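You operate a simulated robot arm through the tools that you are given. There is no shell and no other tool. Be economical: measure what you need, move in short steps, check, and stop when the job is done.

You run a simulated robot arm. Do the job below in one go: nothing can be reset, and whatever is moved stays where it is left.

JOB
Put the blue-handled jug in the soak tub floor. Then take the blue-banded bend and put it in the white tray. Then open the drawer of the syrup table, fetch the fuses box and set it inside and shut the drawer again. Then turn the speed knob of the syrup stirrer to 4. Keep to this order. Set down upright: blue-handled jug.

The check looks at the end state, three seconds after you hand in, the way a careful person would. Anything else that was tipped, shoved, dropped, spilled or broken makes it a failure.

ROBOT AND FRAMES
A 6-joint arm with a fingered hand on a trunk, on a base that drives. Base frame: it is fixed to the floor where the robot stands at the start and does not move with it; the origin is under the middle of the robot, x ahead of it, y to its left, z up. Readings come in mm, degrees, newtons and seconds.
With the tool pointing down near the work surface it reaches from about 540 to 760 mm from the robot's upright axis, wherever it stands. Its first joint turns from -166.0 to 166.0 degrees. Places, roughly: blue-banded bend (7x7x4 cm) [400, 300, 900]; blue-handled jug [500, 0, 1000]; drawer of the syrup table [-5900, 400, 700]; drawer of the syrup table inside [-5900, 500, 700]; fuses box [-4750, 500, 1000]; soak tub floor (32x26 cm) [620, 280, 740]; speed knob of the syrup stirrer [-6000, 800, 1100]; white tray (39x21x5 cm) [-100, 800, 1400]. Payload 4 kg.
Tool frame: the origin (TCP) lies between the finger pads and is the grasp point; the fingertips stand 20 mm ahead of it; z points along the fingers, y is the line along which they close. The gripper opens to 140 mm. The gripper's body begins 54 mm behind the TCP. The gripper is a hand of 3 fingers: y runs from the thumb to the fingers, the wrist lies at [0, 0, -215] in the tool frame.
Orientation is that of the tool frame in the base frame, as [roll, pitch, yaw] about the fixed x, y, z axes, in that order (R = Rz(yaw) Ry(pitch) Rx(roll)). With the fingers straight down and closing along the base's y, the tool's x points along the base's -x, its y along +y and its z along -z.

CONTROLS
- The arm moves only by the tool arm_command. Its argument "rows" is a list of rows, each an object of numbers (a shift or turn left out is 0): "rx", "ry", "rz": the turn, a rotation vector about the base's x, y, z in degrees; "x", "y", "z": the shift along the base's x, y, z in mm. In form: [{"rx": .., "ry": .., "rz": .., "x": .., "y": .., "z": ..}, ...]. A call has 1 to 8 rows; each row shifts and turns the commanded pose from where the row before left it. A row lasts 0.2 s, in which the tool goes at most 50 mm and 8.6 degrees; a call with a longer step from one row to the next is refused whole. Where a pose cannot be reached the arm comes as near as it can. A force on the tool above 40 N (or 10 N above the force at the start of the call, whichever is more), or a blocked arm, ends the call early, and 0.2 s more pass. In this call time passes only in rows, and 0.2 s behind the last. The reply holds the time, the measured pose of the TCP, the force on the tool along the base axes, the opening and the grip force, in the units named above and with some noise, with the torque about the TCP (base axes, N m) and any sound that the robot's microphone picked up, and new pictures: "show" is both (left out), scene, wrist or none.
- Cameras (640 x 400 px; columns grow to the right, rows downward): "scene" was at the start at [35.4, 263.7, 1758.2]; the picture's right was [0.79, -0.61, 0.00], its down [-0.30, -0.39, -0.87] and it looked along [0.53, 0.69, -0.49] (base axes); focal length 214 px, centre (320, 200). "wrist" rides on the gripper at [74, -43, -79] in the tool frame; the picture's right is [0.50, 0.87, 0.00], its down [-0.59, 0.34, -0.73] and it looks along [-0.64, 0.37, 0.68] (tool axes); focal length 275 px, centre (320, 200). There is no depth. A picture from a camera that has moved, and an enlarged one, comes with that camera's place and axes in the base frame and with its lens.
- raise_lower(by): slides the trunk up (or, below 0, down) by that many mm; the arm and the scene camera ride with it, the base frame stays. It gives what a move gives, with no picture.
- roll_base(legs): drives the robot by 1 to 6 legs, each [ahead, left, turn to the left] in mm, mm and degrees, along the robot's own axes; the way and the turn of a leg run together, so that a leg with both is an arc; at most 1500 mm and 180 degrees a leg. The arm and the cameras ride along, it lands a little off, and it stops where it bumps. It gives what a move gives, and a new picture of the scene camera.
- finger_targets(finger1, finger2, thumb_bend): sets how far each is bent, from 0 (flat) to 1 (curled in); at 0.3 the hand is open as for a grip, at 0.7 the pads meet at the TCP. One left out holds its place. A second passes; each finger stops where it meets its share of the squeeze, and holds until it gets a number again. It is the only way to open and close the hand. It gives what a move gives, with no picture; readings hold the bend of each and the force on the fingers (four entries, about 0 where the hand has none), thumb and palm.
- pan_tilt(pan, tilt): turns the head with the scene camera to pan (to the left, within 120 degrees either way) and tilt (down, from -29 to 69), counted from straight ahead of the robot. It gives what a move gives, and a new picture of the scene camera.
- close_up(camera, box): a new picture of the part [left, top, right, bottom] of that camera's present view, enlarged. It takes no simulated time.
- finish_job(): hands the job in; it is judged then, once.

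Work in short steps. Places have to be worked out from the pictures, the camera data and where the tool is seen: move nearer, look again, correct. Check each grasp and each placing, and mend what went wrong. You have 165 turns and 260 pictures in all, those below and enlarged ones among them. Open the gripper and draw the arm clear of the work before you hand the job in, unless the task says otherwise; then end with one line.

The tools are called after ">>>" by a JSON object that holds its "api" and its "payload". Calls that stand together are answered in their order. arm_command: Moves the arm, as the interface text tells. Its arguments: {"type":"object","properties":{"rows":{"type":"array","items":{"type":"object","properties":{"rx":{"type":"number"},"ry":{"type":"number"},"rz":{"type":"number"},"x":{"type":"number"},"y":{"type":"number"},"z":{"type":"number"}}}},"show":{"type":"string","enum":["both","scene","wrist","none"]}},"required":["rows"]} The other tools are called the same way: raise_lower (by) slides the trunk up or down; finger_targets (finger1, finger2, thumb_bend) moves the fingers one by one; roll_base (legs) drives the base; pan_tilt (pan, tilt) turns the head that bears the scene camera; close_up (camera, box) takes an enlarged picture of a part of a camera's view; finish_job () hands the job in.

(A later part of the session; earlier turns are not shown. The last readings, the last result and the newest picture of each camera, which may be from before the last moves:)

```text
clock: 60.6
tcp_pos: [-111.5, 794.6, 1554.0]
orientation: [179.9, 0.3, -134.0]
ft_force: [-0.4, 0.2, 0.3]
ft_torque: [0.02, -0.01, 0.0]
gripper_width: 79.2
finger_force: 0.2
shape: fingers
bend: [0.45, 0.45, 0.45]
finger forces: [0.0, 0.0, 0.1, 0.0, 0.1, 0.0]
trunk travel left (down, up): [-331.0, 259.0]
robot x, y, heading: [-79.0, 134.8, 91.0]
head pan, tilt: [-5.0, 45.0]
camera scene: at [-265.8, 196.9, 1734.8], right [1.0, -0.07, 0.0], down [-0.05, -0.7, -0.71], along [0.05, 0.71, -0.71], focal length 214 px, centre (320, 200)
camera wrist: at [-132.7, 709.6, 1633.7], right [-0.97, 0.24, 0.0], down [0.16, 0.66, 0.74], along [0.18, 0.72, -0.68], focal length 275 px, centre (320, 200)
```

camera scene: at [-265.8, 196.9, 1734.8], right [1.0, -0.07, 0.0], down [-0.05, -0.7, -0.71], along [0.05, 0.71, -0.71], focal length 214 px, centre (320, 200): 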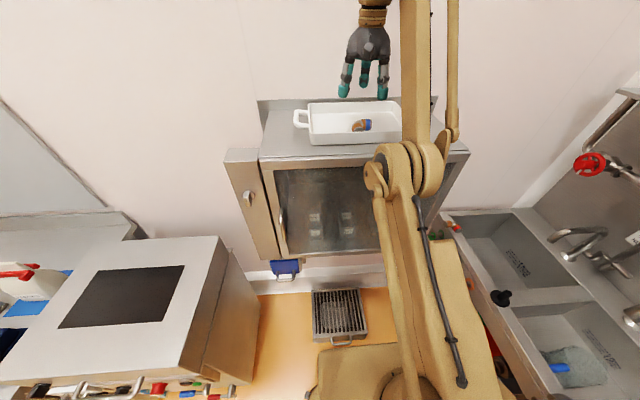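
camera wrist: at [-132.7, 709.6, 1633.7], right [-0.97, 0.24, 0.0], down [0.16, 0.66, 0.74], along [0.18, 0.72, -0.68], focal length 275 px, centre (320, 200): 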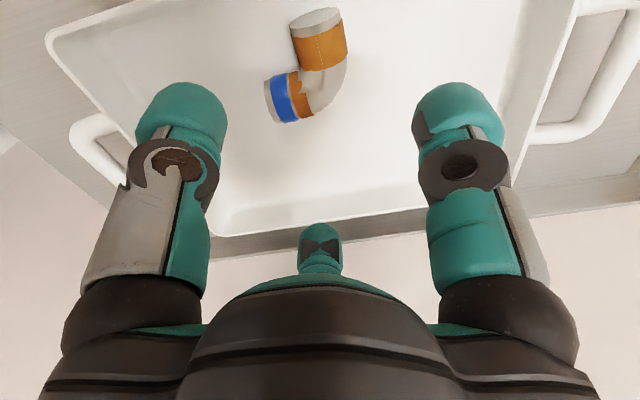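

The bend rests in the white tray. I pull the arm back in, then back the robot away and turn toward -x for the syrup table.

>>> {"api": "arm_command", "payload": {"rows": [{"z": 30}, {"y": -40}, {"y": -42}, {"y": -42}, {"y": -42}, {"y": -40}], "show": "scene"}}

>>> {"api": "roll_base", "payload": {"legs": [[-300, 0, 0], [0, 0, 89]]}}

>>> {"api": "pan_tilt", "payload": {"pan": 0, "tilt": 25}}

```text
clock: 62.0
tcp_pos: [-120.9, 701.3, 1651.2]
orientation: [180.0, 0.2, -134.0]
ft_force: [0.1, -0.5, 0.1]
ft_torque: [0.03, 0.03, 0.03]
gripper_width: 79.3
finger_force: 0.0
shape: fingers
bend: [0.45, 0.45, 0.45]
finger forces: [0.0, 0.1, 0.0, 0.0, 0.1, 0.0]
out of reach, approached as far as the arm can: row 1, 3, 4, 5, 6
trunk travel left (down, up): [-331.0, 259.0]
robot x, y, heading: [-79.9, 142.2, 91.0]
head pan, tilt: [-5.0, 45.0]
camera scene: at [-265.8, 197.6, 1734.7], right [1.0, -0.07, 0.0], down [-0.05, -0.71, -0.71], along [0.05, 0.71, -0.71], focal length 214 px, centre (320, 200)
```

scene: 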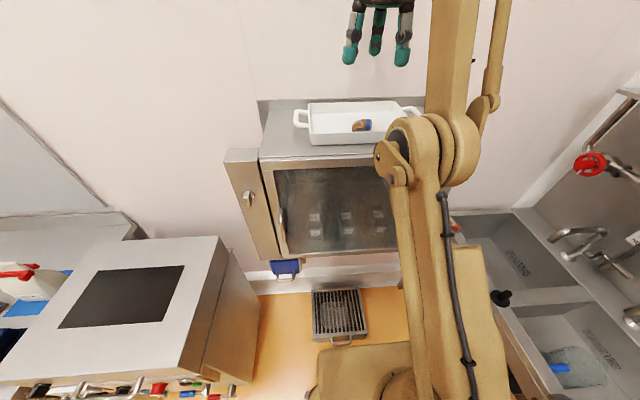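

```text
clock: 67.8
tcp_pos: [-639.5, -182.6, 1650.3]
orientation: [-180.0, 0.1, -45.9]
ft_force: [0.0, -0.5, 0.9]
ft_torque: [0.0, 0.01, 0.03]
gripper_width: 79.5
finger_force: 0.0
shape: fingers
bend: [0.45, 0.45, 0.45]
finger forces: [0.0, 0.1, 0.0, 0.0, 0.0, 0.0]
trunk travel left (down, up): [-331.0, 259.0]
robot x, y, heading: [-75.9, -160.8, 179.2]
head pan, tilt: [-5.0, 45.0]
camera scene: at [-138.9, -342.4, 1734.7], right [0.1, 0.99, 0.0], down [0.7, -0.07, -0.71], along [-0.7, 0.07, -0.71], focal length 214 px, centre (320, 200)
```

scene: 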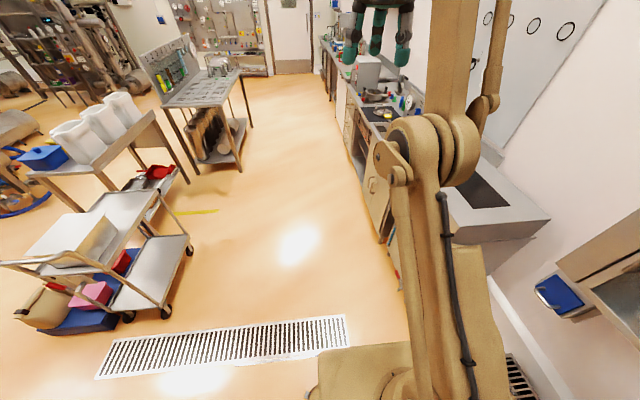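

```text
clock: 68.6
tcp_pos: [-639.8, -181.7, 1649.4]
orientation: [180.0, 0.1, -45.9]
ft_force: [-1.0, 0.2, -0.6]
ft_torque: [0.02, -0.01, -0.01]
gripper_width: 79.2
finger_force: 0.0
shape: fingers
bend: [0.45, 0.45, 0.45]
finger forces: [0.0, 0.0, 0.0, 0.0, 0.0, 0.1]
trunk travel left (down, up): [-331.0, 259.0]
robot x, y, heading: [-75.9, -160.1, 179.3]
head pan, tilt: [0.0, 25.0]
camera scene: at [-150.2, -349.2, 1765.2], right [0.01, 1.0, 0.0], down [0.42, -0.01, -0.91], along [-0.91, 0.01, -0.42], focal length 214 px, centre (320, 200)
```

scene: 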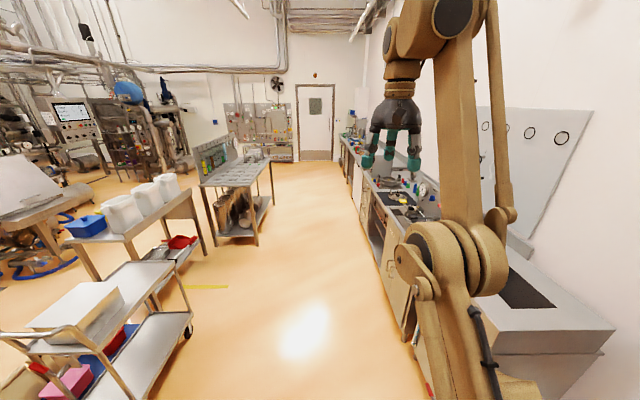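

The corridor is clear ahead. I drive 3 m along it.

>>> {"api": "roll_base", "payload": {"legs": [[1500, 0, 0.5], [1500, 0, 0]]}}

>>> {"api": "pan_tilt", "payload": {"pan": -20, "tilt": 30}}

```text
clock: 82.8
tcp_pos: [-3591.2, -34.0, 1650.7]
orientation: [-179.9, 0.1, -48.0]
ft_force: [0.4, 0.0, -0.1]
ft_torque: [0.0, -0.03, 0.03]
gripper_width: 79.3
finger_force: 0.0
shape: fingers
bend: [0.45, 0.45, 0.45]
finger forces: [0.1, 0.0, 0.0, 0.0, 0.0, 0.1]
trunk travel left (down, up): [-331.0, 259.0]
robot x, y, heading: [-3031.5, -34.6, 177.2]
head pan, tilt: [0.0, 25.0]
camera scene: at [-3109.2, -219.7, 1765.3], right [0.05, 1.0, 0.0], down [0.42, -0.02, -0.91], along [-0.9, 0.05, -0.42], focal length 214 px, centre (320, 200)
```

scene: 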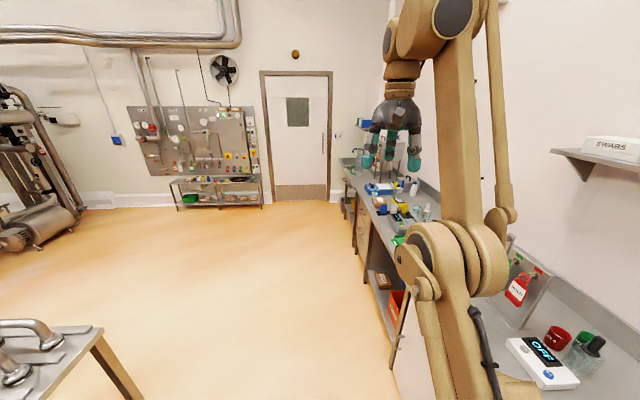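

```text
clock: 83.7
tcp_pos: [-3591.2, -34.7, 1650.0]
orientation: [-180.0, 0.1, -48.1]
ft_force: [-0.7, -1.2, -0.6]
ft_torque: [0.04, -0.04, -0.01]
gripper_width: 79.5
finger_force: 0.1
shape: fingers
bend: [0.45, 0.45, 0.45]
finger forces: [0.0, 0.0, 0.0, 0.1, 0.0, 0.1]
trunk travel left (down, up): [-331.0, 259.0]
robot x, y, heading: [-3027.7, -34.1, 177.1]
head pan, tilt: [-20.0, 30.0]
camera scene: at [-3100.2, -189.3, 1757.3], right [0.39, 0.92, 0.0], down [0.46, -0.19, -0.87], along [-0.8, 0.34, -0.5], focal length 214 px, centre (320, 200)
```

scene: 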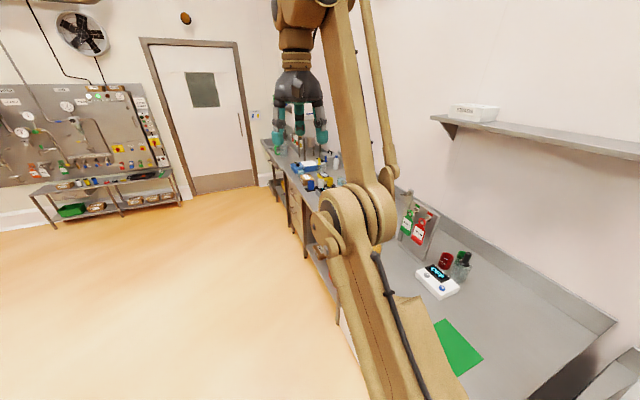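

I drifted slightly toward the counter. I drive on 1500 mm, correcting left 150 mm, then turn right to face it.

>>> {"api": "roll_base", "payload": {"legs": [[0, 200, 0], [1500, 0, 1], [0, 0, -88]]}}

>>> {"api": "pan_tilt", "payload": {"pan": 35, "tilt": 40}}

```text
clock: 96.0
tcp_pos: [-4608.5, 392.6, 1649.7]
orientation: [180.0, 0.1, -132.5]
ft_force: [0.3, -0.3, 0.1]
ft_torque: [-0.02, -0.02, 0.0]
gripper_width: 79.1
finger_force: 0.1
shape: fingers
bend: [0.45, 0.45, 0.45]
finger forces: [0.0, 0.0, 0.0, 0.0, 0.0, 0.1]
trunk travel left (down, up): [-331.0, 259.0]
robot x, y, heading: [-4556.3, -172.9, 92.3]
head pan, tilt: [-20.0, 30.0]
camera scene: at [-4717.3, -110.0, 1757.3], right [0.95, -0.3, 0.0], down [-0.15, -0.48, -0.87], along [0.26, 0.83, -0.5], focal length 214 px, centre (320, 200)
```

scene: 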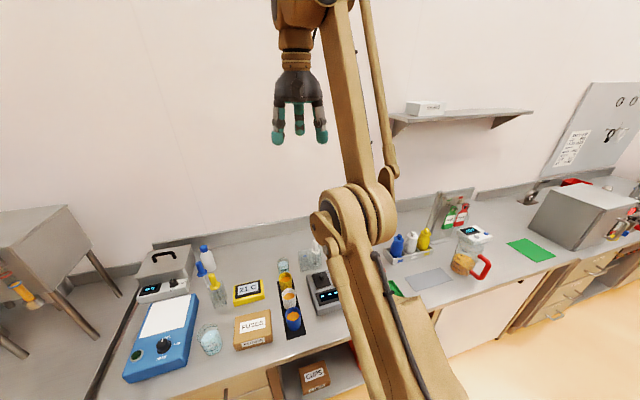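

```text
clock: 97.3
tcp_pos: [-4608.4, 392.2, 1649.5]
orientation: [-180.0, 0.2, -132.6]
ft_force: [-0.5, 0.4, 0.1]
ft_torque: [0.04, 0.0, 0.01]
gripper_width: 79.4
finger_force: 0.0
shape: fingers
bend: [0.45, 0.45, 0.45]
finger forces: [0.0, 0.0, 0.0, 0.0, 0.1, 0.0]
trunk travel left (down, up): [-331.0, 259.0]
robot x, y, heading: [-4559.8, -169.7, 92.6]
head pan, tilt: [35.0, 40.0]
camera scene: at [-4796.3, -128.8, 1742.0], right [0.79, 0.61, 0.0], down [0.39, -0.51, -0.77], along [-0.47, 0.61, -0.64], focal length 214 px, centre (320, 200)
```

scene: 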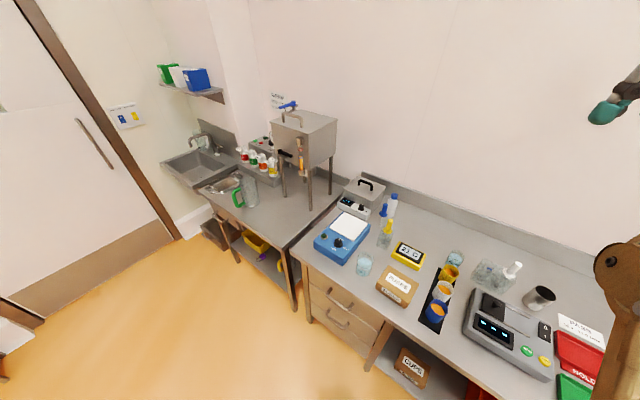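

The FUSES box is in view, and the syrup table with the tank stands to the left at about x -5900. I'll enlarge both areas.

>>> {"api": "close_up", "payload": {"camera": "scene", "box": [150, 60, 350, 285]}}

>>> {"api": "close_up", "payload": {"camera": "scene", "box": [300, 170, 480, 380]}}

>>> {"api": "close_up", "payload": {"camera": "scene", "box": [230, 80, 350, 190]}}

```text
1.78 times, centred on (250, 172) of scene
camera zoom: at [-4796.3, -128.8, 1742.0], right [0.79, 0.61, 0.0], down [0.39, -0.51, -0.77], along [-0.47, 0.61, -0.64], focal length 381 px, centre (444, 249)
```

zoom: 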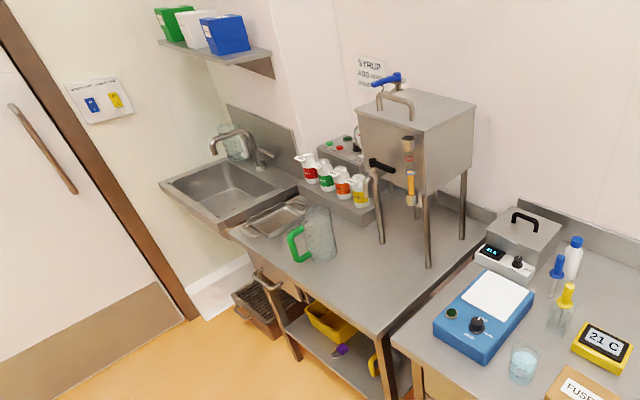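

```text
1.90 times, centred on (390, 275) of scene
camera zoom: at [-4796.3, -128.8, 1742.0], right [0.79, 0.61, 0.0], down [0.39, -0.51, -0.77], along [-0.47, 0.61, -0.64], focal length 408 px, centre (187, 57)
```

zoom: 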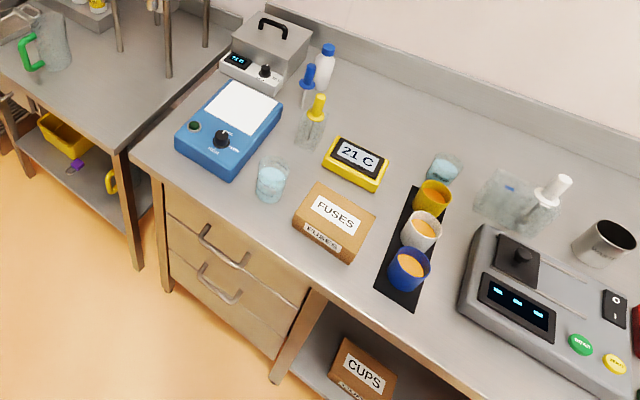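

```text
3.64 times, centred on (290, 135) of scene
camera zoom: at [-4796.3, -128.8, 1742.0], right [0.79, 0.61, 0.0], down [0.39, -0.51, -0.77], along [-0.47, 0.61, -0.64], focal length 780 px, centre (429, 436)
```

zoom: 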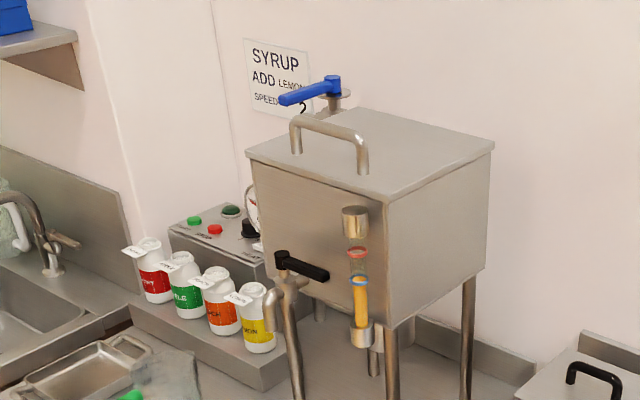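

The syrup stirrer's control box sits behind the bottles left of the tank. I strafe left about 1200 mm to face the syrup table.

>>> {"api": "roll_base", "payload": {"legs": [[0, 1200, -2]]}}

>>> {"api": "pan_tilt", "payload": {"pan": 15, "tilt": 50}}

```text
clock: 103.4
tcp_pos: [-5790.8, 363.9, 1649.8]
orientation: [-179.9, 0.1, -134.9]
ft_force: [-0.1, -0.1, 0.3]
ft_torque: [0.02, 0.01, -0.01]
gripper_width: 79.2
finger_force: 0.1
shape: fingers
bend: [0.45, 0.45, 0.45]
finger forces: [0.0, 0.0, 0.0, 0.0, 0.1, 0.0]
trunk travel left (down, up): [-331.0, 259.0]
robot x, y, heading: [-5760.3, -196.6, 90.3]
head pan, tilt: [35.0, 40.0]
camera scene: at [-5999.2, -149.0, 1741.9], right [0.82, 0.58, 0.0], down [0.37, -0.52, -0.77], along [-0.44, 0.62, -0.64], focal length 214 px, centre (320, 200)
```

scene: 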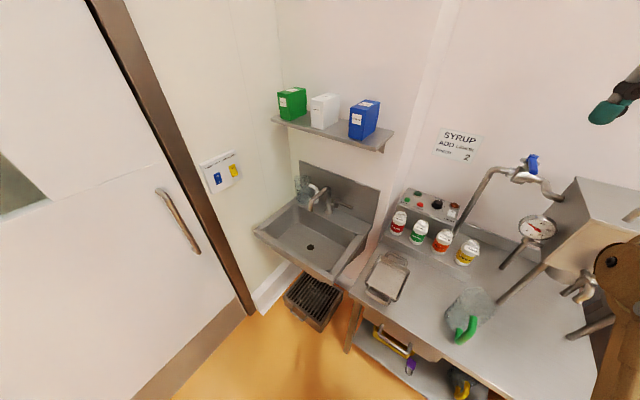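

```text
clock: 104.2
tcp_pos: [-5790.0, 364.5, 1649.9]
orientation: [-180.0, 0.2, -134.8]
ft_force: [0.4, -0.8, -0.7]
ft_torque: [0.01, -0.04, -0.03]
gripper_width: 79.2
finger_force: 0.0
shape: fingers
bend: [0.45, 0.45, 0.45]
finger forces: [0.0, 0.1, 0.1, 0.0, 0.0, 0.0]
trunk travel left (down, up): [-331.0, 259.0]
robot x, y, heading: [-5759.6, -201.8, 90.0]
head pan, tilt: [15.0, 50.0]
camera scene: at [-5970.0, -144.2, 1727.8], right [0.96, 0.26, 0.0], down [0.2, -0.74, -0.64], along [-0.17, 0.62, -0.77], focal length 214 px, centre (320, 200)
```

scene: 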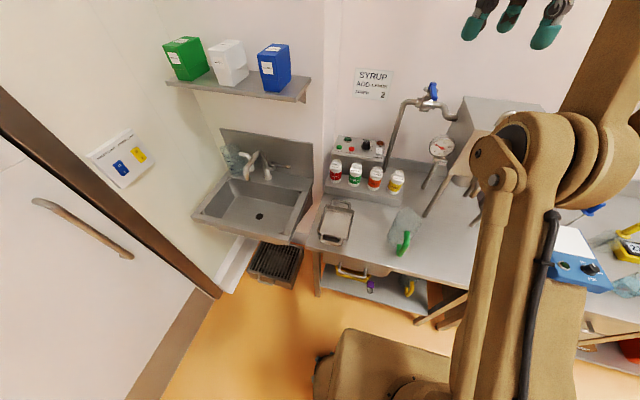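

>>> {"api": "close_up", "payload": {"camera": "scene", "box": [290, 180, 450, 330]}}

>>> {"api": "close_up", "payload": {"camera": "scene", "box": [310, 50, 450, 200]}}

```text
2.67 times, centred on (370, 255) of scene
camera zoom: at [-5970.0, -144.2, 1727.8], right [0.96, 0.26, 0.0], down [0.2, -0.74, -0.64], along [-0.17, 0.62, -0.77], focal length 572 px, centre (187, 53)
```

zoom: 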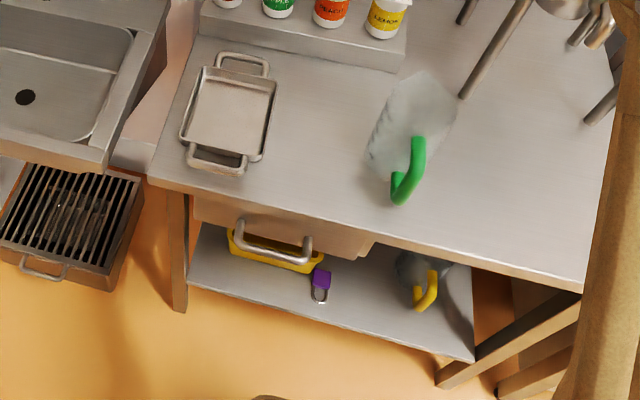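

```text
2.67 times, centred on (380, 125) of scene
camera zoom: at [-5970.0, -144.2, 1727.8], right [0.96, 0.26, 0.0], down [0.2, -0.74, -0.64], along [-0.17, 0.62, -0.77], focal length 572 px, centre (160, 400)
```

zoom: 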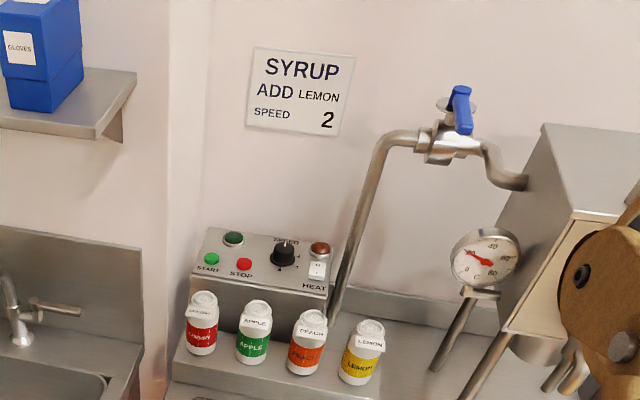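

I see the drawer with its bar handle at the left front of the table. I lower the trunk 200 mm for reach, which also gives me a second viewpoint.

>>> {"api": "raise_lower", "payload": {"by": -200}}

>>> {"api": "close_up", "payload": {"camera": "scene", "box": [200, 130, 480, 330]}}

```text
clock: 106.4
tcp_pos: [-5790.6, 364.6, 1450.7]
orientation: [180.0, 0.2, -134.8]
ft_force: [0.4, 0.9, 0.9]
ft_torque: [-0.03, 0.03, -0.01]
gripper_width: 79.3
finger_force: 0.1
shape: fingers
bend: [0.45, 0.45, 0.45]
finger forces: [0.1, 0.0, 0.0, 0.0, 0.0, 0.0]
trunk travel left (down, up): [-131.0, 459.0]
robot x, y, heading: [-5758.8, -202.6, 90.0]
head pan, tilt: [15.0, 50.0]
```

```text
2.00 times, centred on (340, 230) of scene
camera zoom: at [-5969.9, -144.3, 1527.9], right [0.96, 0.26, 0.0], down [0.2, -0.74, -0.64], along [-0.17, 0.62, -0.77], focal length 429 px, centre (280, 140)
```

zoom: 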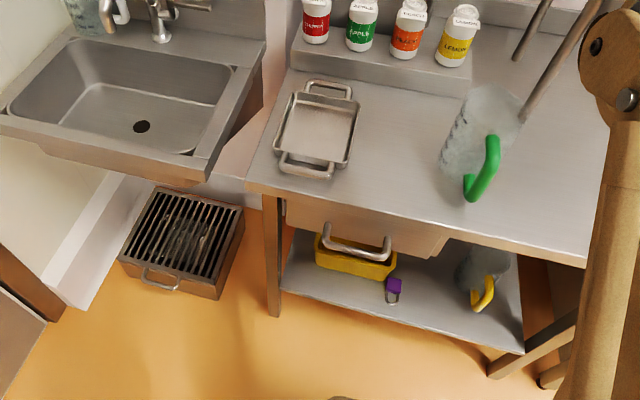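

The handle triangulates to roughly (-5934, 205, 820), and the table edge lies behind it. I back up 200 mm and go left 170 mm so the handle is straight ahead and in reach.

>>> {"api": "roll_base", "payload": {"legs": [[-200, 170, 0]]}}

>>> {"api": "pan_tilt", "payload": {"pan": -10, "tilt": 45}}

>>> {"api": "close_up", "payload": {"camera": "scene", "box": [240, 120, 480, 300]}}

```text
clock: 108.3
tcp_pos: [-5960.5, 163.4, 1451.5]
orientation: [-180.0, 0.2, -135.1]
ft_force: [0.0, -0.3, -1.2]
ft_torque: [0.01, -0.01, -0.03]
gripper_width: 79.4
finger_force: 0.1
shape: fingers
bend: [0.45, 0.45, 0.45]
finger forces: [0.0, 0.1, 0.0, 0.0, 0.1, 0.0]
trunk travel left (down, up): [-131.0, 459.0]
robot x, y, heading: [-5930.1, -402.8, 90.1]
head pan, tilt: [15.0, 50.0]
camera scene: at [-6141.4, -345.5, 1527.7], right [0.97, 0.26, 0.0], down [0.2, -0.74, -0.64], along [-0.17, 0.62, -0.77], focal length 214 px, centre (320, 200)
```

scene: 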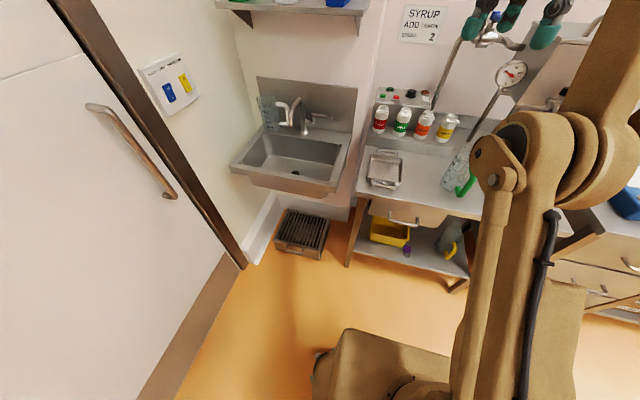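

```text
clock: 109.2
tcp_pos: [-5958.9, 162.6, 1451.4]
orientation: [180.0, 0.1, -135.0]
ft_force: [-0.1, 0.6, -0.8]
ft_torque: [0.01, 0.0, -0.01]
gripper_width: 79.3
finger_force: 0.0
shape: fingers
bend: [0.45, 0.45, 0.45]
finger forces: [0.1, 0.1, 0.1, 0.0, 0.0, 0.0]
trunk travel left (down, up): [-131.0, 459.0]
robot x, y, heading: [-5937.0, -401.5, 90.0]
head pan, tilt: [-10.0, 45.0]
camera scene: at [-6106.7, -338.8, 1534.7], right [0.99, -0.17, 0.0], down [-0.12, -0.7, -0.71], along [0.12, 0.7, -0.71], focal length 214 px, centre (320, 200)
```

scene: 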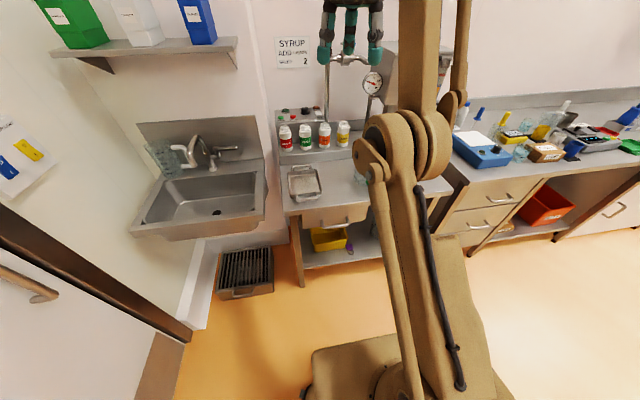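

```text
2.22 times, centred on (360, 210) of scene
camera zoom: at [-6106.7, -338.8, 1534.7], right [0.99, -0.17, 0.0], down [-0.12, -0.7, -0.71], along [0.12, 0.7, -0.71], focal length 477 px, centre (231, 178)
```

zoom: 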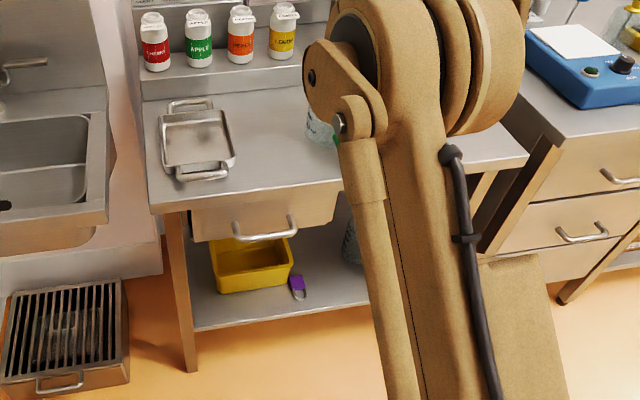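

Two-view fix: handle bar at (-5934, 225, 782), table edge at y 264 and z 878. A straight-down hand would hit the table edge, so I'll approach tilted 45°. I back up 95 mm and reorient while lowering the hand in front of the table.

>>> {"api": "roll_base", "payload": {"legs": [[-95, 0, 0]]}}

>>> {"api": "arm_command", "payload": {"rows": [{"rz": -7.5, "x": 4, "z": -40}, {"rz": -7.5, "x": 4, "z": -40}, {"rz": -7.5, "x": 4, "z": -40}, {"rz": -7.5, "x": 4, "z": -40}, {"rz": -7.5, "x": 4, "z": -40}, {"rz": -7.5, "x": 4, "z": -40}, {"z": -45}, {"z": -45}], "show": "none"}}

>>> {"api": "arm_command", "payload": {"rows": [{"rx": 7.5, "y": 5}, {"rx": 7.5, "y": 5}, {"rx": 7.5, "y": 5}, {"rx": 7.5, "y": 5}, {"rx": 7.5, "y": 5}, {"rx": 7.5, "y": 5}]}}

```text
clock: 110.3
tcp_pos: [-5958.6, 67.5, 1450.3]
orientation: [-179.9, 0.2, -135.0]
ft_force: [0.0, -0.6, 0.8]
ft_torque: [0.03, -0.02, -0.02]
gripper_width: 79.3
finger_force: 0.1
shape: fingers
bend: [0.45, 0.45, 0.45]
finger forces: [0.1, 0.1, 0.0, 0.0, 0.0, 0.0]
trunk travel left (down, up): [-131.0, 459.0]
robot x, y, heading: [-5930.9, -493.1, 89.9]
head pan, tilt: [-10.0, 45.0]
camera scene: at [-6106.5, -434.8, 1534.8], right [0.98, -0.17, 0.0], down [-0.12, -0.7, -0.71], along [0.12, 0.7, -0.71], focal length 214 px, centre (320, 200)
```

scene: 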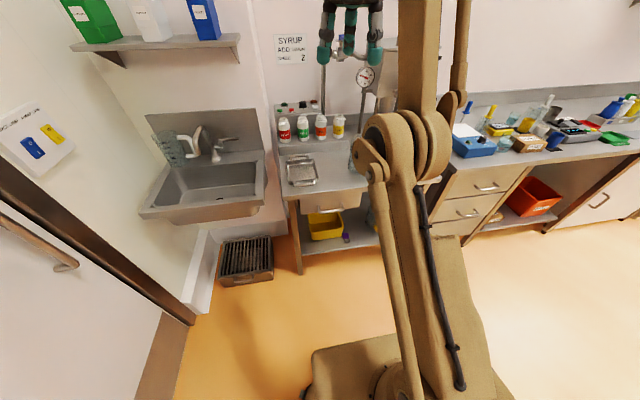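

```text
clock: 112.1
tcp_pos: [-5938.1, 155.4, 1252.9]
orientation: [-179.9, 0.2, 179.8]
ft_force: [0.0, 0.0, 0.5]
ft_torque: [0.0, 0.0, 0.0]
gripper_width: 79.8
finger_force: 0.1
shape: fingers
bend: [0.45, 0.45, 0.45]
finger forces: [0.1, 0.0, 0.0, 0.0, 0.1, 0.0]
out of reach, approached as far as the arm can: row 1, 2, 3, 4, 5, 6, 7, 8
trunk travel left (down, up): [-131.0, 459.0]
robot x, y, heading: [-5928.2, -491.7, 90.0]
head pan, tilt: [-10.0, 45.0]
```

```text
clock: 113.5
tcp_pos: [-5938.5, 307.9, 1315.1]
orientation: [134.9, 0.1, 179.9]
ft_force: [0.9, -0.2, 0.6]
ft_torque: [0.01, 0.0, 0.0]
gripper_width: 79.4
finger_force: 0.0
shape: fingers
bend: [0.45, 0.45, 0.45]
finger forces: [0.0, 0.1, 0.0, 0.0, 0.0, 0.0]
out of reach, approached as far as the arm can: row 1, 2, 3, 4, 5, 6
trunk travel left (down, up): [-131.0, 459.0]
robot x, y, heading: [-5929.0, -492.0, 89.9]
head pan, tilt: [-10.0, 45.0]
camera scene: at [-6106.5, -432.7, 1534.7], right [0.98, -0.17, 0.0], down [-0.12, -0.7, -0.71], along [0.12, 0.7, -0.71], focal length 214 px, centre (320, 200)
camera wrist: at [-6014.2, 221.2, 1341.3], right [-0.5, 0.61, 0.61], down [0.59, -0.28, 0.76], along [0.64, 0.74, -0.22], focal length 275 px, centre (320, 200)
```

scene: 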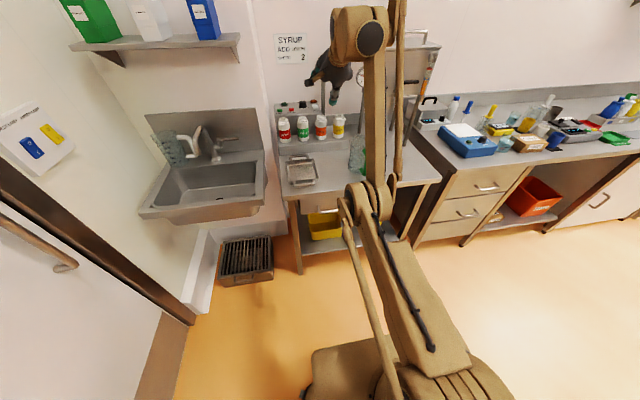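
wrist: 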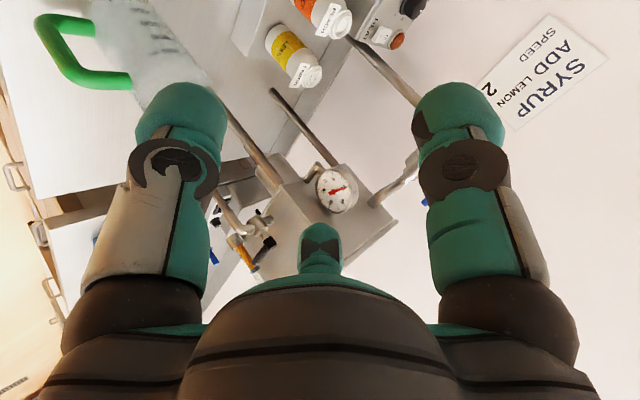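

The arm has an inner reach limit here, so I back up another 110 mm and then bring the hand toward the handle.

>>> {"api": "roll_base", "payload": {"legs": [[-110, 0, 0]]}}

>>> {"api": "arm_command", "payload": {"rows": [{"z": -40}, {"z": -40}, {"z": -40}, {"z": -40}]}}

```text
clock: 114.7
tcp_pos: [-5937.5, 196.1, 1315.9]
orientation: [135.2, 0.1, 179.8]
ft_force: [0.4, -0.4, 0.6]
ft_torque: [0.03, 0.0, -0.01]
gripper_width: 79.2
finger_force: 0.1
shape: fingers
bend: [0.45, 0.45, 0.45]
finger forces: [0.0, 0.0, 0.1, 0.0, 0.0, 0.0]
trunk travel left (down, up): [-131.0, 459.0]
robot x, y, heading: [-5933.0, -602.1, 89.8]
head pan, tilt: [-10.0, 45.0]
camera scene: at [-6106.3, -544.4, 1534.8], right [0.98, -0.18, 0.0], down [-0.12, -0.7, -0.71], along [0.12, 0.7, -0.71], focal length 214 px, centre (320, 200)
```

scene: 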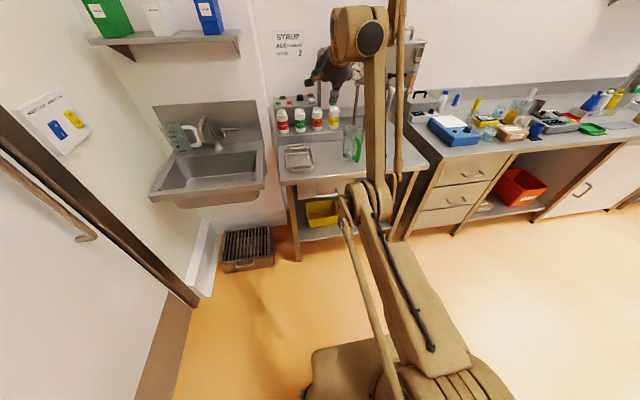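

```text
clock: 115.7
tcp_pos: [-5937.0, 198.3, 1315.2]
orientation: [135.0, 0.0, 179.7]
ft_force: [0.6, -0.3, 0.5]
ft_torque: [0.02, 0.02, 0.01]
gripper_width: 79.4
finger_force: 0.1
shape: fingers
bend: [0.45, 0.45, 0.45]
finger forces: [0.0, 0.0, 0.0, 0.0, 0.0, 0.0]
out of reach, approached as far as the arm can: row 1, 2, 3, 4
trunk travel left (down, up): [-131.0, 459.0]
robot x, y, heading: [-5930.1, -604.3, 90.0]
head pan, tilt: [-10.0, 45.0]
camera scene: at [-6106.4, -542.8, 1534.7], right [0.98, -0.18, 0.0], down [-0.12, -0.7, -0.71], along [0.12, 0.7, -0.71], focal length 214 px, centre (320, 200)
camera wrist: at [-6012.1, 110.4, 1341.2], right [-0.5, 0.62, 0.61], down [0.58, -0.28, 0.76], along [0.64, 0.74, -0.22], focal length 275 px, centre (320, 200)
```

scene: 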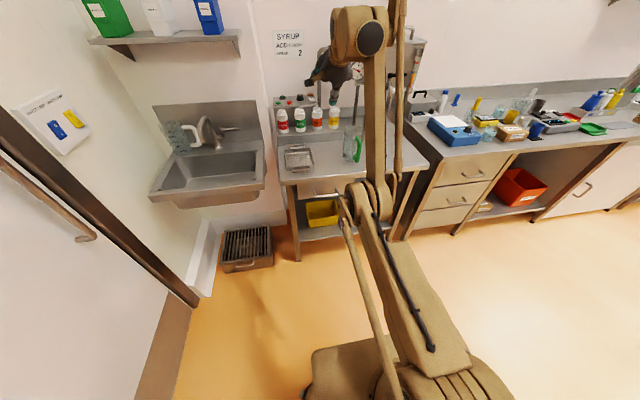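
wrist: 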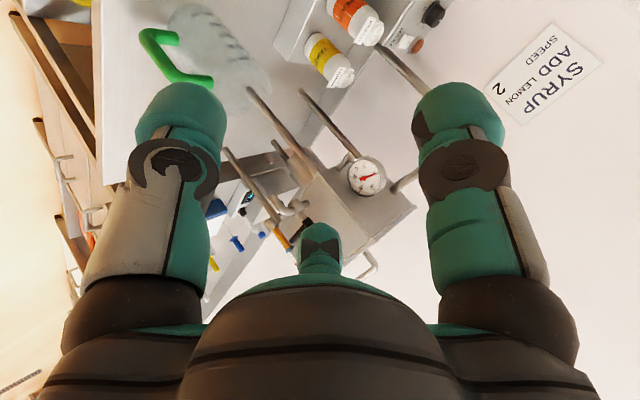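

>>> {"api": "arm_command", "payload": {"rows": [{"y": 40}, {"y": 40}, {"y": 40}], "show": "none"}}

```text
clock: 116.5
tcp_pos: [-5937.4, 290.0, 1309.1]
orientation: [135.2, 0.1, 179.7]
ft_force: [-0.3, 1.0, -0.6]
ft_torque: [0.01, 0.03, 0.02]
gripper_width: 79.6
finger_force: 0.1
shape: fingers
bend: [0.45, 0.45, 0.45]
finger forces: [0.1, 0.0, 0.0, 0.0, 0.0, 0.0]
out of reach, approached as far as the arm can: row 3
trunk travel left (down, up): [-131.0, 459.0]
robot x, y, heading: [-5930.7, -605.8, 89.9]
head pan, tilt: [-10.0, 45.0]
```

The arm seems to have folded with its elbow on the wrong side after full extension at the tray. I back off into open floor to unfold it safely, and check what is around.

>>> {"api": "pan_tilt", "payload": {"pan": 115, "tilt": 30}}

>>> {"api": "roll_base", "payload": {"legs": [[-350, 0, 0]]}}

>>> {"api": "pan_tilt", "payload": {"pan": -20, "tilt": 40}}

```text
clock: 118.5
tcp_pos: [-5936.5, 290.6, 1310.2]
orientation: [135.0, 0.0, 179.7]
ft_force: [0.1, 0.4, -1.1]
ft_torque: [-0.03, 0.02, -0.04]
gripper_width: 79.6
finger_force: 0.0
shape: fingers
bend: [0.45, 0.45, 0.45]
finger forces: [0.0, 0.0, 0.1, 0.1, 0.1, 0.1]
trunk travel left (down, up): [-131.0, 459.0]
robot x, y, heading: [-5930.7, -605.8, 89.8]
head pan, tilt: [115.0, 30.0]
camera scene: at [-6202.7, -660.9, 1557.3], right [-0.42, 0.91, 0.0], down [0.45, 0.21, -0.87], along [-0.79, -0.36, -0.5], focal length 214 px, centre (320, 200)
```

scene: 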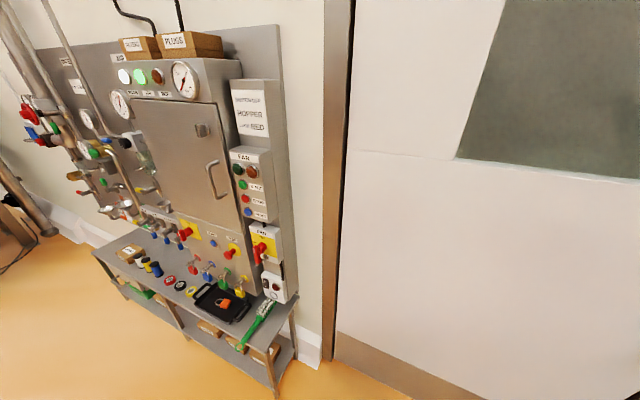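

```text
clock: 120.8
tcp_pos: [-5935.6, -64.7, 1310.0]
orientation: [135.1, 0.2, 179.6]
ft_force: [0.2, -0.3, 0.4]
ft_torque: [-0.01, 0.01, 0.02]
gripper_width: 79.7
finger_force: 0.1
shape: fingers
bend: [0.45, 0.45, 0.45]
finger forces: [0.1, 0.0, 0.1, 0.0, 0.1, 0.1]
trunk travel left (down, up): [-131.0, 459.0]
robot x, y, heading: [-5929.3, -960.7, 89.9]
head pan, tilt: [115.0, 30.0]
camera scene: at [-6203.9, -1015.3, 1557.3], right [-0.42, 0.91, 0.0], down [0.45, 0.21, -0.87], along [-0.79, -0.36, -0.5], focal length 214 px, centre (320, 200)
```

scene: 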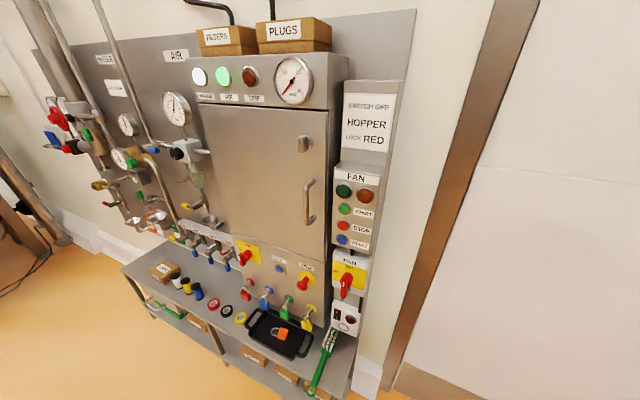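

```text
clock: 123.0
tcp_pos: [-5935.8, -64.4, 1309.7]
orientation: [135.1, 0.1, 179.6]
ft_force: [-0.9, 0.0, 0.5]
ft_torque: [0.02, -0.03, -0.01]
gripper_width: 79.5
finger_force: 0.1
shape: fingers
bend: [0.45, 0.45, 0.45]
finger forces: [0.1, 0.0, 0.0, 0.1, 0.1, 0.1]
trunk travel left (down, up): [-131.0, 459.0]
robot x, y, heading: [-5930.3, -959.8, 89.9]
head pan, tilt: [-20.0, 40.0]
camera scene: at [-6092.4, -896.7, 1542.0], right [0.94, -0.35, 0.0], down [-0.22, -0.6, -0.77], along [0.26, 0.72, -0.64], focal length 214 px, centre (320, 200)
```

scene: 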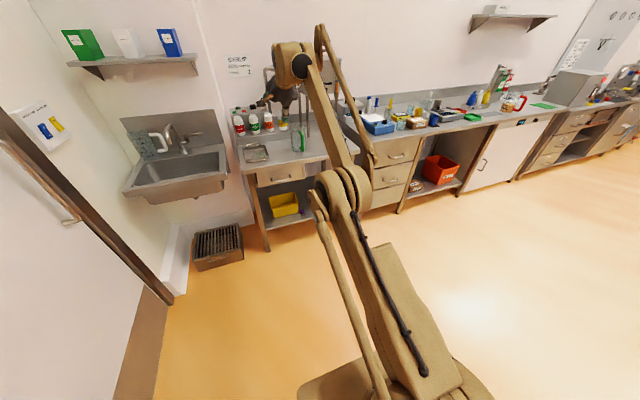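

There is open space here. I stretch the arm outward and swing it downward to bring the elbow back over.

>>> {"api": "arm_command", "payload": {"rows": [{"y": 40, "z": -20}, {"y": 40, "z": -20}, {"y": 40, "z": -20}, {"y": 30, "z": -35}, {"y": 20, "z": -40}, {"y": 10, "z": -45}, {"z": -45}, {"z": -45}], "show": "scene"}}

```text
clock: 124.8
tcp_pos: [-5934.9, 19.3, 1056.8]
orientation: [135.2, 0.1, 179.6]
ft_force: [-0.2, 0.7, -0.3]
ft_torque: [0.02, 0.01, -0.05]
gripper_width: 79.6
finger_force: 0.0
shape: fingers
bend: [0.45, 0.45, 0.45]
finger forces: [0.1, 0.0, 0.1, 0.0, 0.0, 0.1]
out of reach, approached as far as the arm can: row 1, 2, 3, 4, 5, 7, 8
trunk travel left (down, up): [-131.0, 459.0]
robot x, y, heading: [-5933.3, -957.6, 89.7]
head pan, tilt: [-20.0, 40.0]
camera scene: at [-6092.3, -896.4, 1541.9], right [0.94, -0.35, 0.0], down [-0.22, -0.6, -0.77], along [0.27, 0.72, -0.64], focal length 214 px, centre (320, 200)
```

scene: 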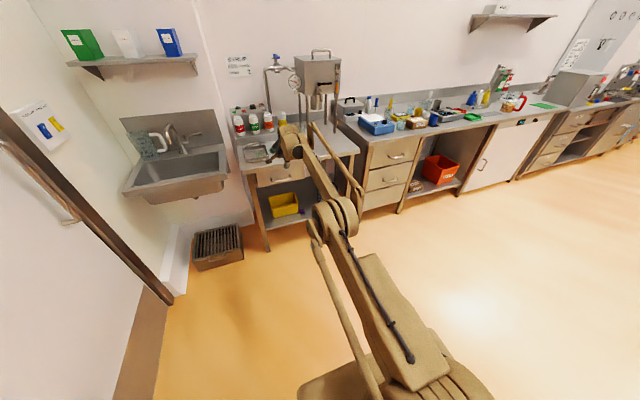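

The arm swung down nearly straight. Now I pull it inward while lowering, to see that the elbow stays up.

>>> {"api": "arm_command", "payload": {"rows": [{"y": -10, "z": -40}, {"y": -25, "z": -35}, {"y": -35, "z": -25}, {"y": -40, "z": -10}, {"y": -40}, {"y": -40}], "show": "scene"}}

```text
clock: 126.2
tcp_pos: [-5936.8, -171.7, 951.4]
orientation: [135.1, 0.1, 179.6]
ft_force: [0.3, 1.6, 0.3]
ft_torque: [0.03, -0.02, -0.02]
gripper_width: 79.3
finger_force: 0.0
shape: fingers
bend: [0.45, 0.45, 0.45]
finger forces: [0.0, 0.0, 0.0, 0.1, 0.1, 0.0]
trunk travel left (down, up): [-131.0, 459.0]
robot x, y, heading: [-5931.3, -959.2, 89.7]
head pan, tilt: [-20.0, 40.0]
camera scene: at [-6092.3, -897.6, 1542.0], right [0.94, -0.35, 0.0], down [-0.22, -0.6, -0.77], along [0.27, 0.72, -0.64], focal length 214 px, centre (320, 200)
```

scene: 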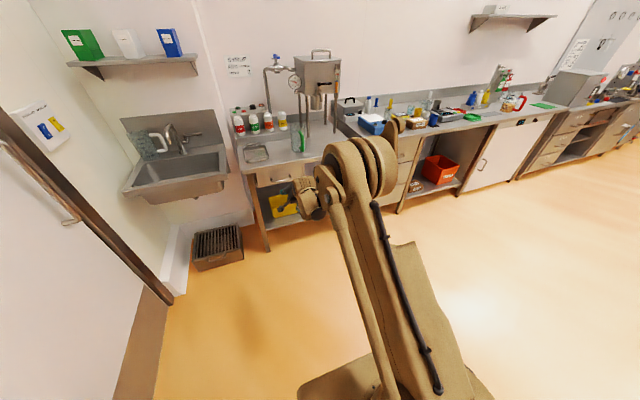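

The elbow is back up. I lower the tilted hand to about z 850 and drive forward 250 mm to close on the handle.

>>> {"api": "arm_command", "payload": {"rows": [{"z": -35}, {"z": -35}, {"z": -30}], "show": "none"}}

>>> {"api": "roll_base", "payload": {"legs": [[270, 0, 0]]}}

>>> {"api": "arm_command", "payload": {"rows": [{"z": -5}], "show": "wrist"}}

>>> {"api": "close_up", "payload": {"camera": "scene", "box": [220, 100, 380, 240]}}

```text
clock: 127.0
tcp_pos: [-5935.9, -172.7, 850.0]
orientation: [135.0, 0.2, 179.6]
ft_force: [0.1, 0.2, 0.2]
ft_torque: [0.02, 0.01, 0.0]
gripper_width: 79.6
finger_force: 0.0
shape: fingers
bend: [0.45, 0.45, 0.45]
finger forces: [0.1, 0.0, 0.0, 0.1, 0.0, 0.1]
trunk travel left (down, up): [-131.0, 459.0]
robot x, y, heading: [-5931.5, -959.5, 89.7]
head pan, tilt: [-20.0, 40.0]
```

```text
clock: 128.9
tcp_pos: [-5934.0, 93.4, 848.4]
orientation: [135.2, 0.1, 179.5]
ft_force: [0.3, -0.4, 0.6]
ft_torque: [0.04, 0.03, 0.0]
gripper_width: 79.3
finger_force: 0.0
shape: fingers
bend: [0.45, 0.45, 0.45]
finger forces: [0.1, 0.0, 0.0, 0.0, 0.0, 0.0]
trunk travel left (down, up): [-131.0, 459.0]
robot x, y, heading: [-5931.2, -692.2, 89.7]
head pan, tilt: [-20.0, 40.0]
camera scene: at [-6090.8, -630.3, 1541.9], right [0.94, -0.35, 0.0], down [-0.22, -0.6, -0.77], along [0.27, 0.72, -0.64], focal length 214 px, centre (320, 200)
```

scene: 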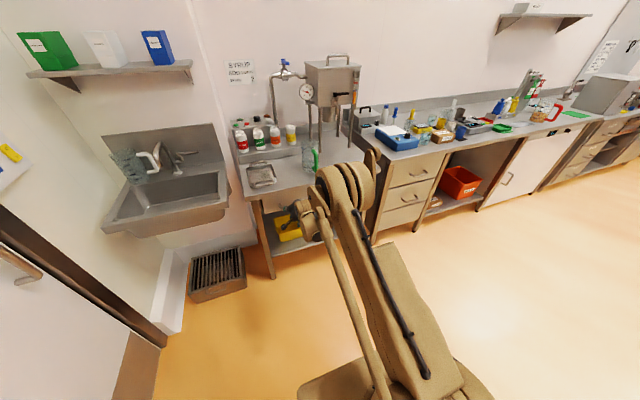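

```text
clock: 129.3
tcp_pos: [-5934.1, 93.7, 845.1]
orientation: [135.0, 0.1, 179.5]
ft_force: [-0.2, -0.4, -0.2]
ft_torque: [-0.01, -0.01, 0.02]
gripper_width: 79.5
finger_force: 0.1
shape: fingers
bend: [0.45, 0.45, 0.45]
finger forces: [0.0, 0.1, 0.1, 0.1, 0.0, 0.1]
trunk travel left (down, up): [-131.0, 459.0]
robot x, y, heading: [-5931.6, -694.7, 89.6]
head pan, tilt: [-20.0, 40.0]
camera wrist: at [-6009.0, 6.8, 870.9], right [-0.5, 0.62, 0.61], down [0.58, -0.28, 0.76], along [0.64, 0.73, -0.22], focal length 275 px, centre (320, 200)
```

wrist: 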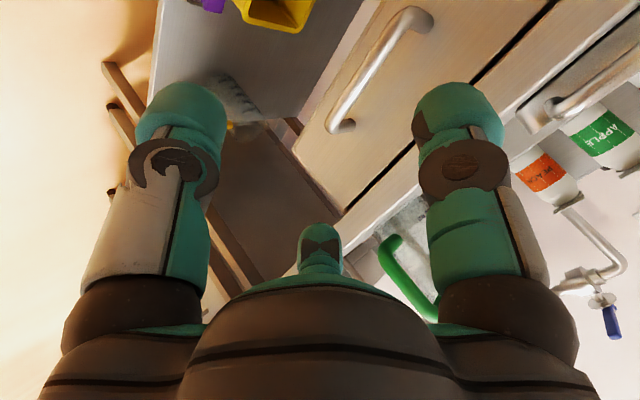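

```text
2.86 times, centred on (300, 170) of scene
camera zoom: at [-6090.8, -631.0, 1541.9], right [0.94, -0.35, 0.0], down [-0.22, -0.6, -0.77], along [0.27, 0.72, -0.64], focal length 613 px, centre (377, 286)
```

zoom: 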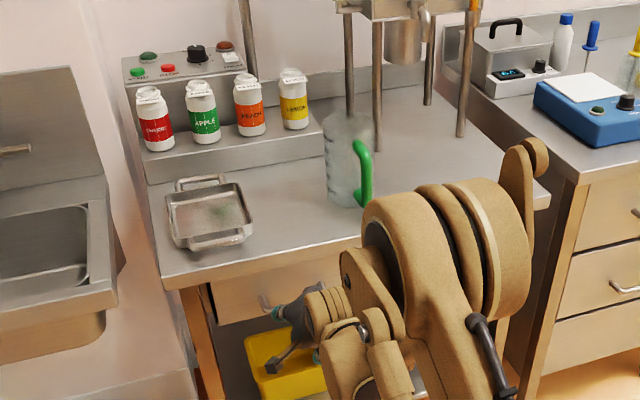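

The wrist camera now fixes the bar at about (-5942, 233, 767), about 107 mm long. I pre-close the fingers and line up on the approach line.

>>> {"api": "finger_targets", "payload": {"finger1": 0.5, "finger2": 0.5, "thumb_bend": 0.48}}

>>> {"api": "arm_command", "payload": {"rows": [{"x": -4, "y": 35, "z": -5}, {"x": -4, "y": 35, "z": -5}], "show": "both"}}

>>> {"api": "close_up", "payload": {"camera": "scene", "box": [250, 170, 350, 250]}}

```text
clock: 130.3
tcp_pos: [-5933.7, 93.4, 844.9]
orientation: [135.0, 0.1, 179.4]
ft_force: [0.9, 0.4, 0.5]
ft_torque: [0.0, 0.01, 0.0]
gripper_width: 67.0
finger_force: 0.1
shape: fingers
bend: [0.5, 0.5, 0.48]
finger forces: [0.1, 0.0, 0.0, 0.1, 0.0, 0.0]
trunk travel left (down, up): [-131.0, 459.0]
robot x, y, heading: [-5934.7, -692.0, 89.6]
head pan, tilt: [-20.0, 40.0]
```

```text
clock: 130.9
tcp_pos: [-5941.5, 163.6, 833.3]
orientation: [135.2, 0.0, 179.4]
ft_force: [0.6, -0.2, 0.7]
ft_torque: [0.02, 0.01, 0.0]
gripper_width: 66.9
finger_force: 0.0
shape: fingers
bend: [0.5, 0.5, 0.48]
finger forces: [0.0, 0.0, 0.0, 0.0, 0.0, 0.0]
trunk travel left (down, up): [-131.0, 459.0]
robot x, y, heading: [-5929.1, -691.2, 89.6]
head pan, tilt: [-20.0, 40.0]
camera scene: at [-6090.9, -630.4, 1541.9], right [0.94, -0.35, 0.0], down [-0.22, -0.6, -0.77], along [0.27, 0.72, -0.64], focal length 214 px, centre (320, 200)
camera wrist: at [-6015.8, 77.6, 860.1], right [-0.49, 0.62, 0.61], down [0.58, -0.28, 0.76], along [0.64, 0.73, -0.22], focal length 275 px, centre (320, 200)
```

scene: 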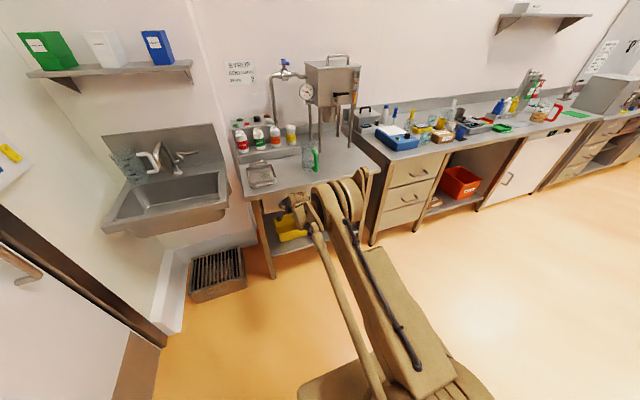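
wrist: 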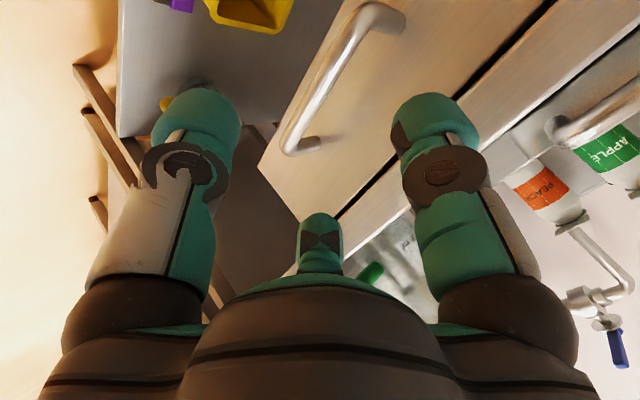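

```text
5.00 times, centred on (300, 210) of scene
camera zoom: at [-6090.9, -630.4, 1541.9], right [0.94, -0.35, 0.0], down [-0.22, -0.6, -0.77], along [0.27, 0.72, -0.64], focal length 1072 px, centre (420, 150)
```

zoom: 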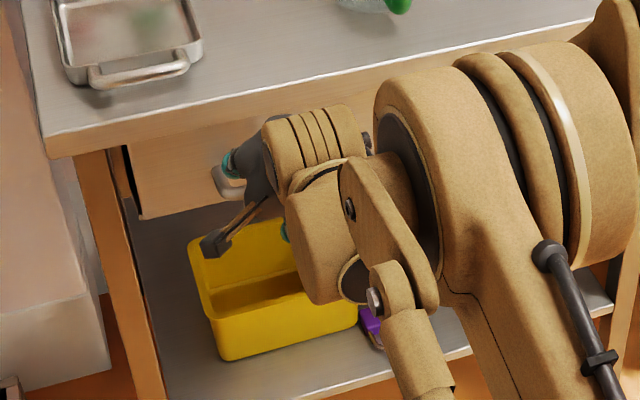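

The bar lies nearly straight along the approach axis, about 105 mm ahead. I advance 60 mm and recheck.

>>> {"api": "arm_command", "payload": {"rows": [{"x": -2, "y": 22, "z": -20}, {"x": -2, "y": 22, "z": -20}], "show": "wrist"}}

>>> {"api": "close_up", "payload": {"camera": "scene", "box": [250, 170, 350, 250]}}

```text
clock: 131.5
tcp_pos: [-5944.3, 203.7, 796.3]
orientation: [135.2, 0.1, 179.5]
ft_force: [-0.7, 0.0, 0.1]
ft_torque: [0.01, -0.01, -0.04]
gripper_width: 67.0
finger_force: 0.2
shape: fingers
bend: [0.5, 0.5, 0.48]
finger forces: [0.1, 0.1, 0.0, 0.1, 0.0, 0.0]
out of reach, approached as far as the arm can: row 2
trunk travel left (down, up): [-131.0, 459.0]
robot x, y, heading: [-5931.6, -694.3, 89.6]
head pan, tilt: [-20.0, 40.0]
camera wrist: at [-6019.8, 116.8, 823.4], right [-0.5, 0.62, 0.61], down [0.58, -0.28, 0.76], along [0.64, 0.73, -0.22], focal length 275 px, centre (320, 200)
```

wrist: 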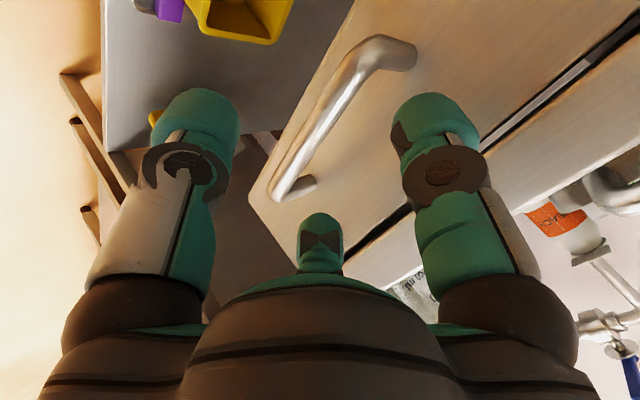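

```text
5.00 times, centred on (300, 210) of scene
camera zoom: at [-6090.9, -630.9, 1541.9], right [0.94, -0.35, 0.0], down [-0.22, -0.6, -0.77], along [0.27, 0.72, -0.64], focal length 1072 px, centre (420, 150)
```

zoom: 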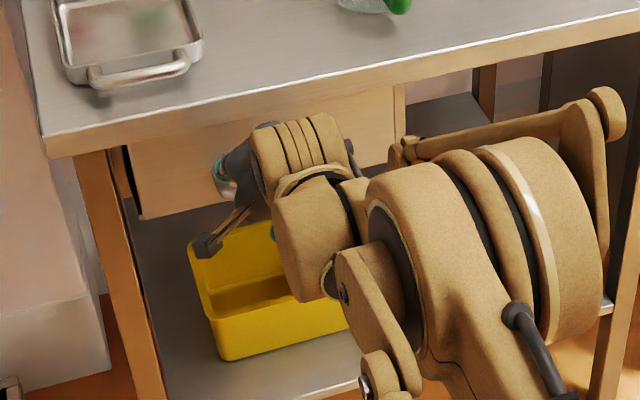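

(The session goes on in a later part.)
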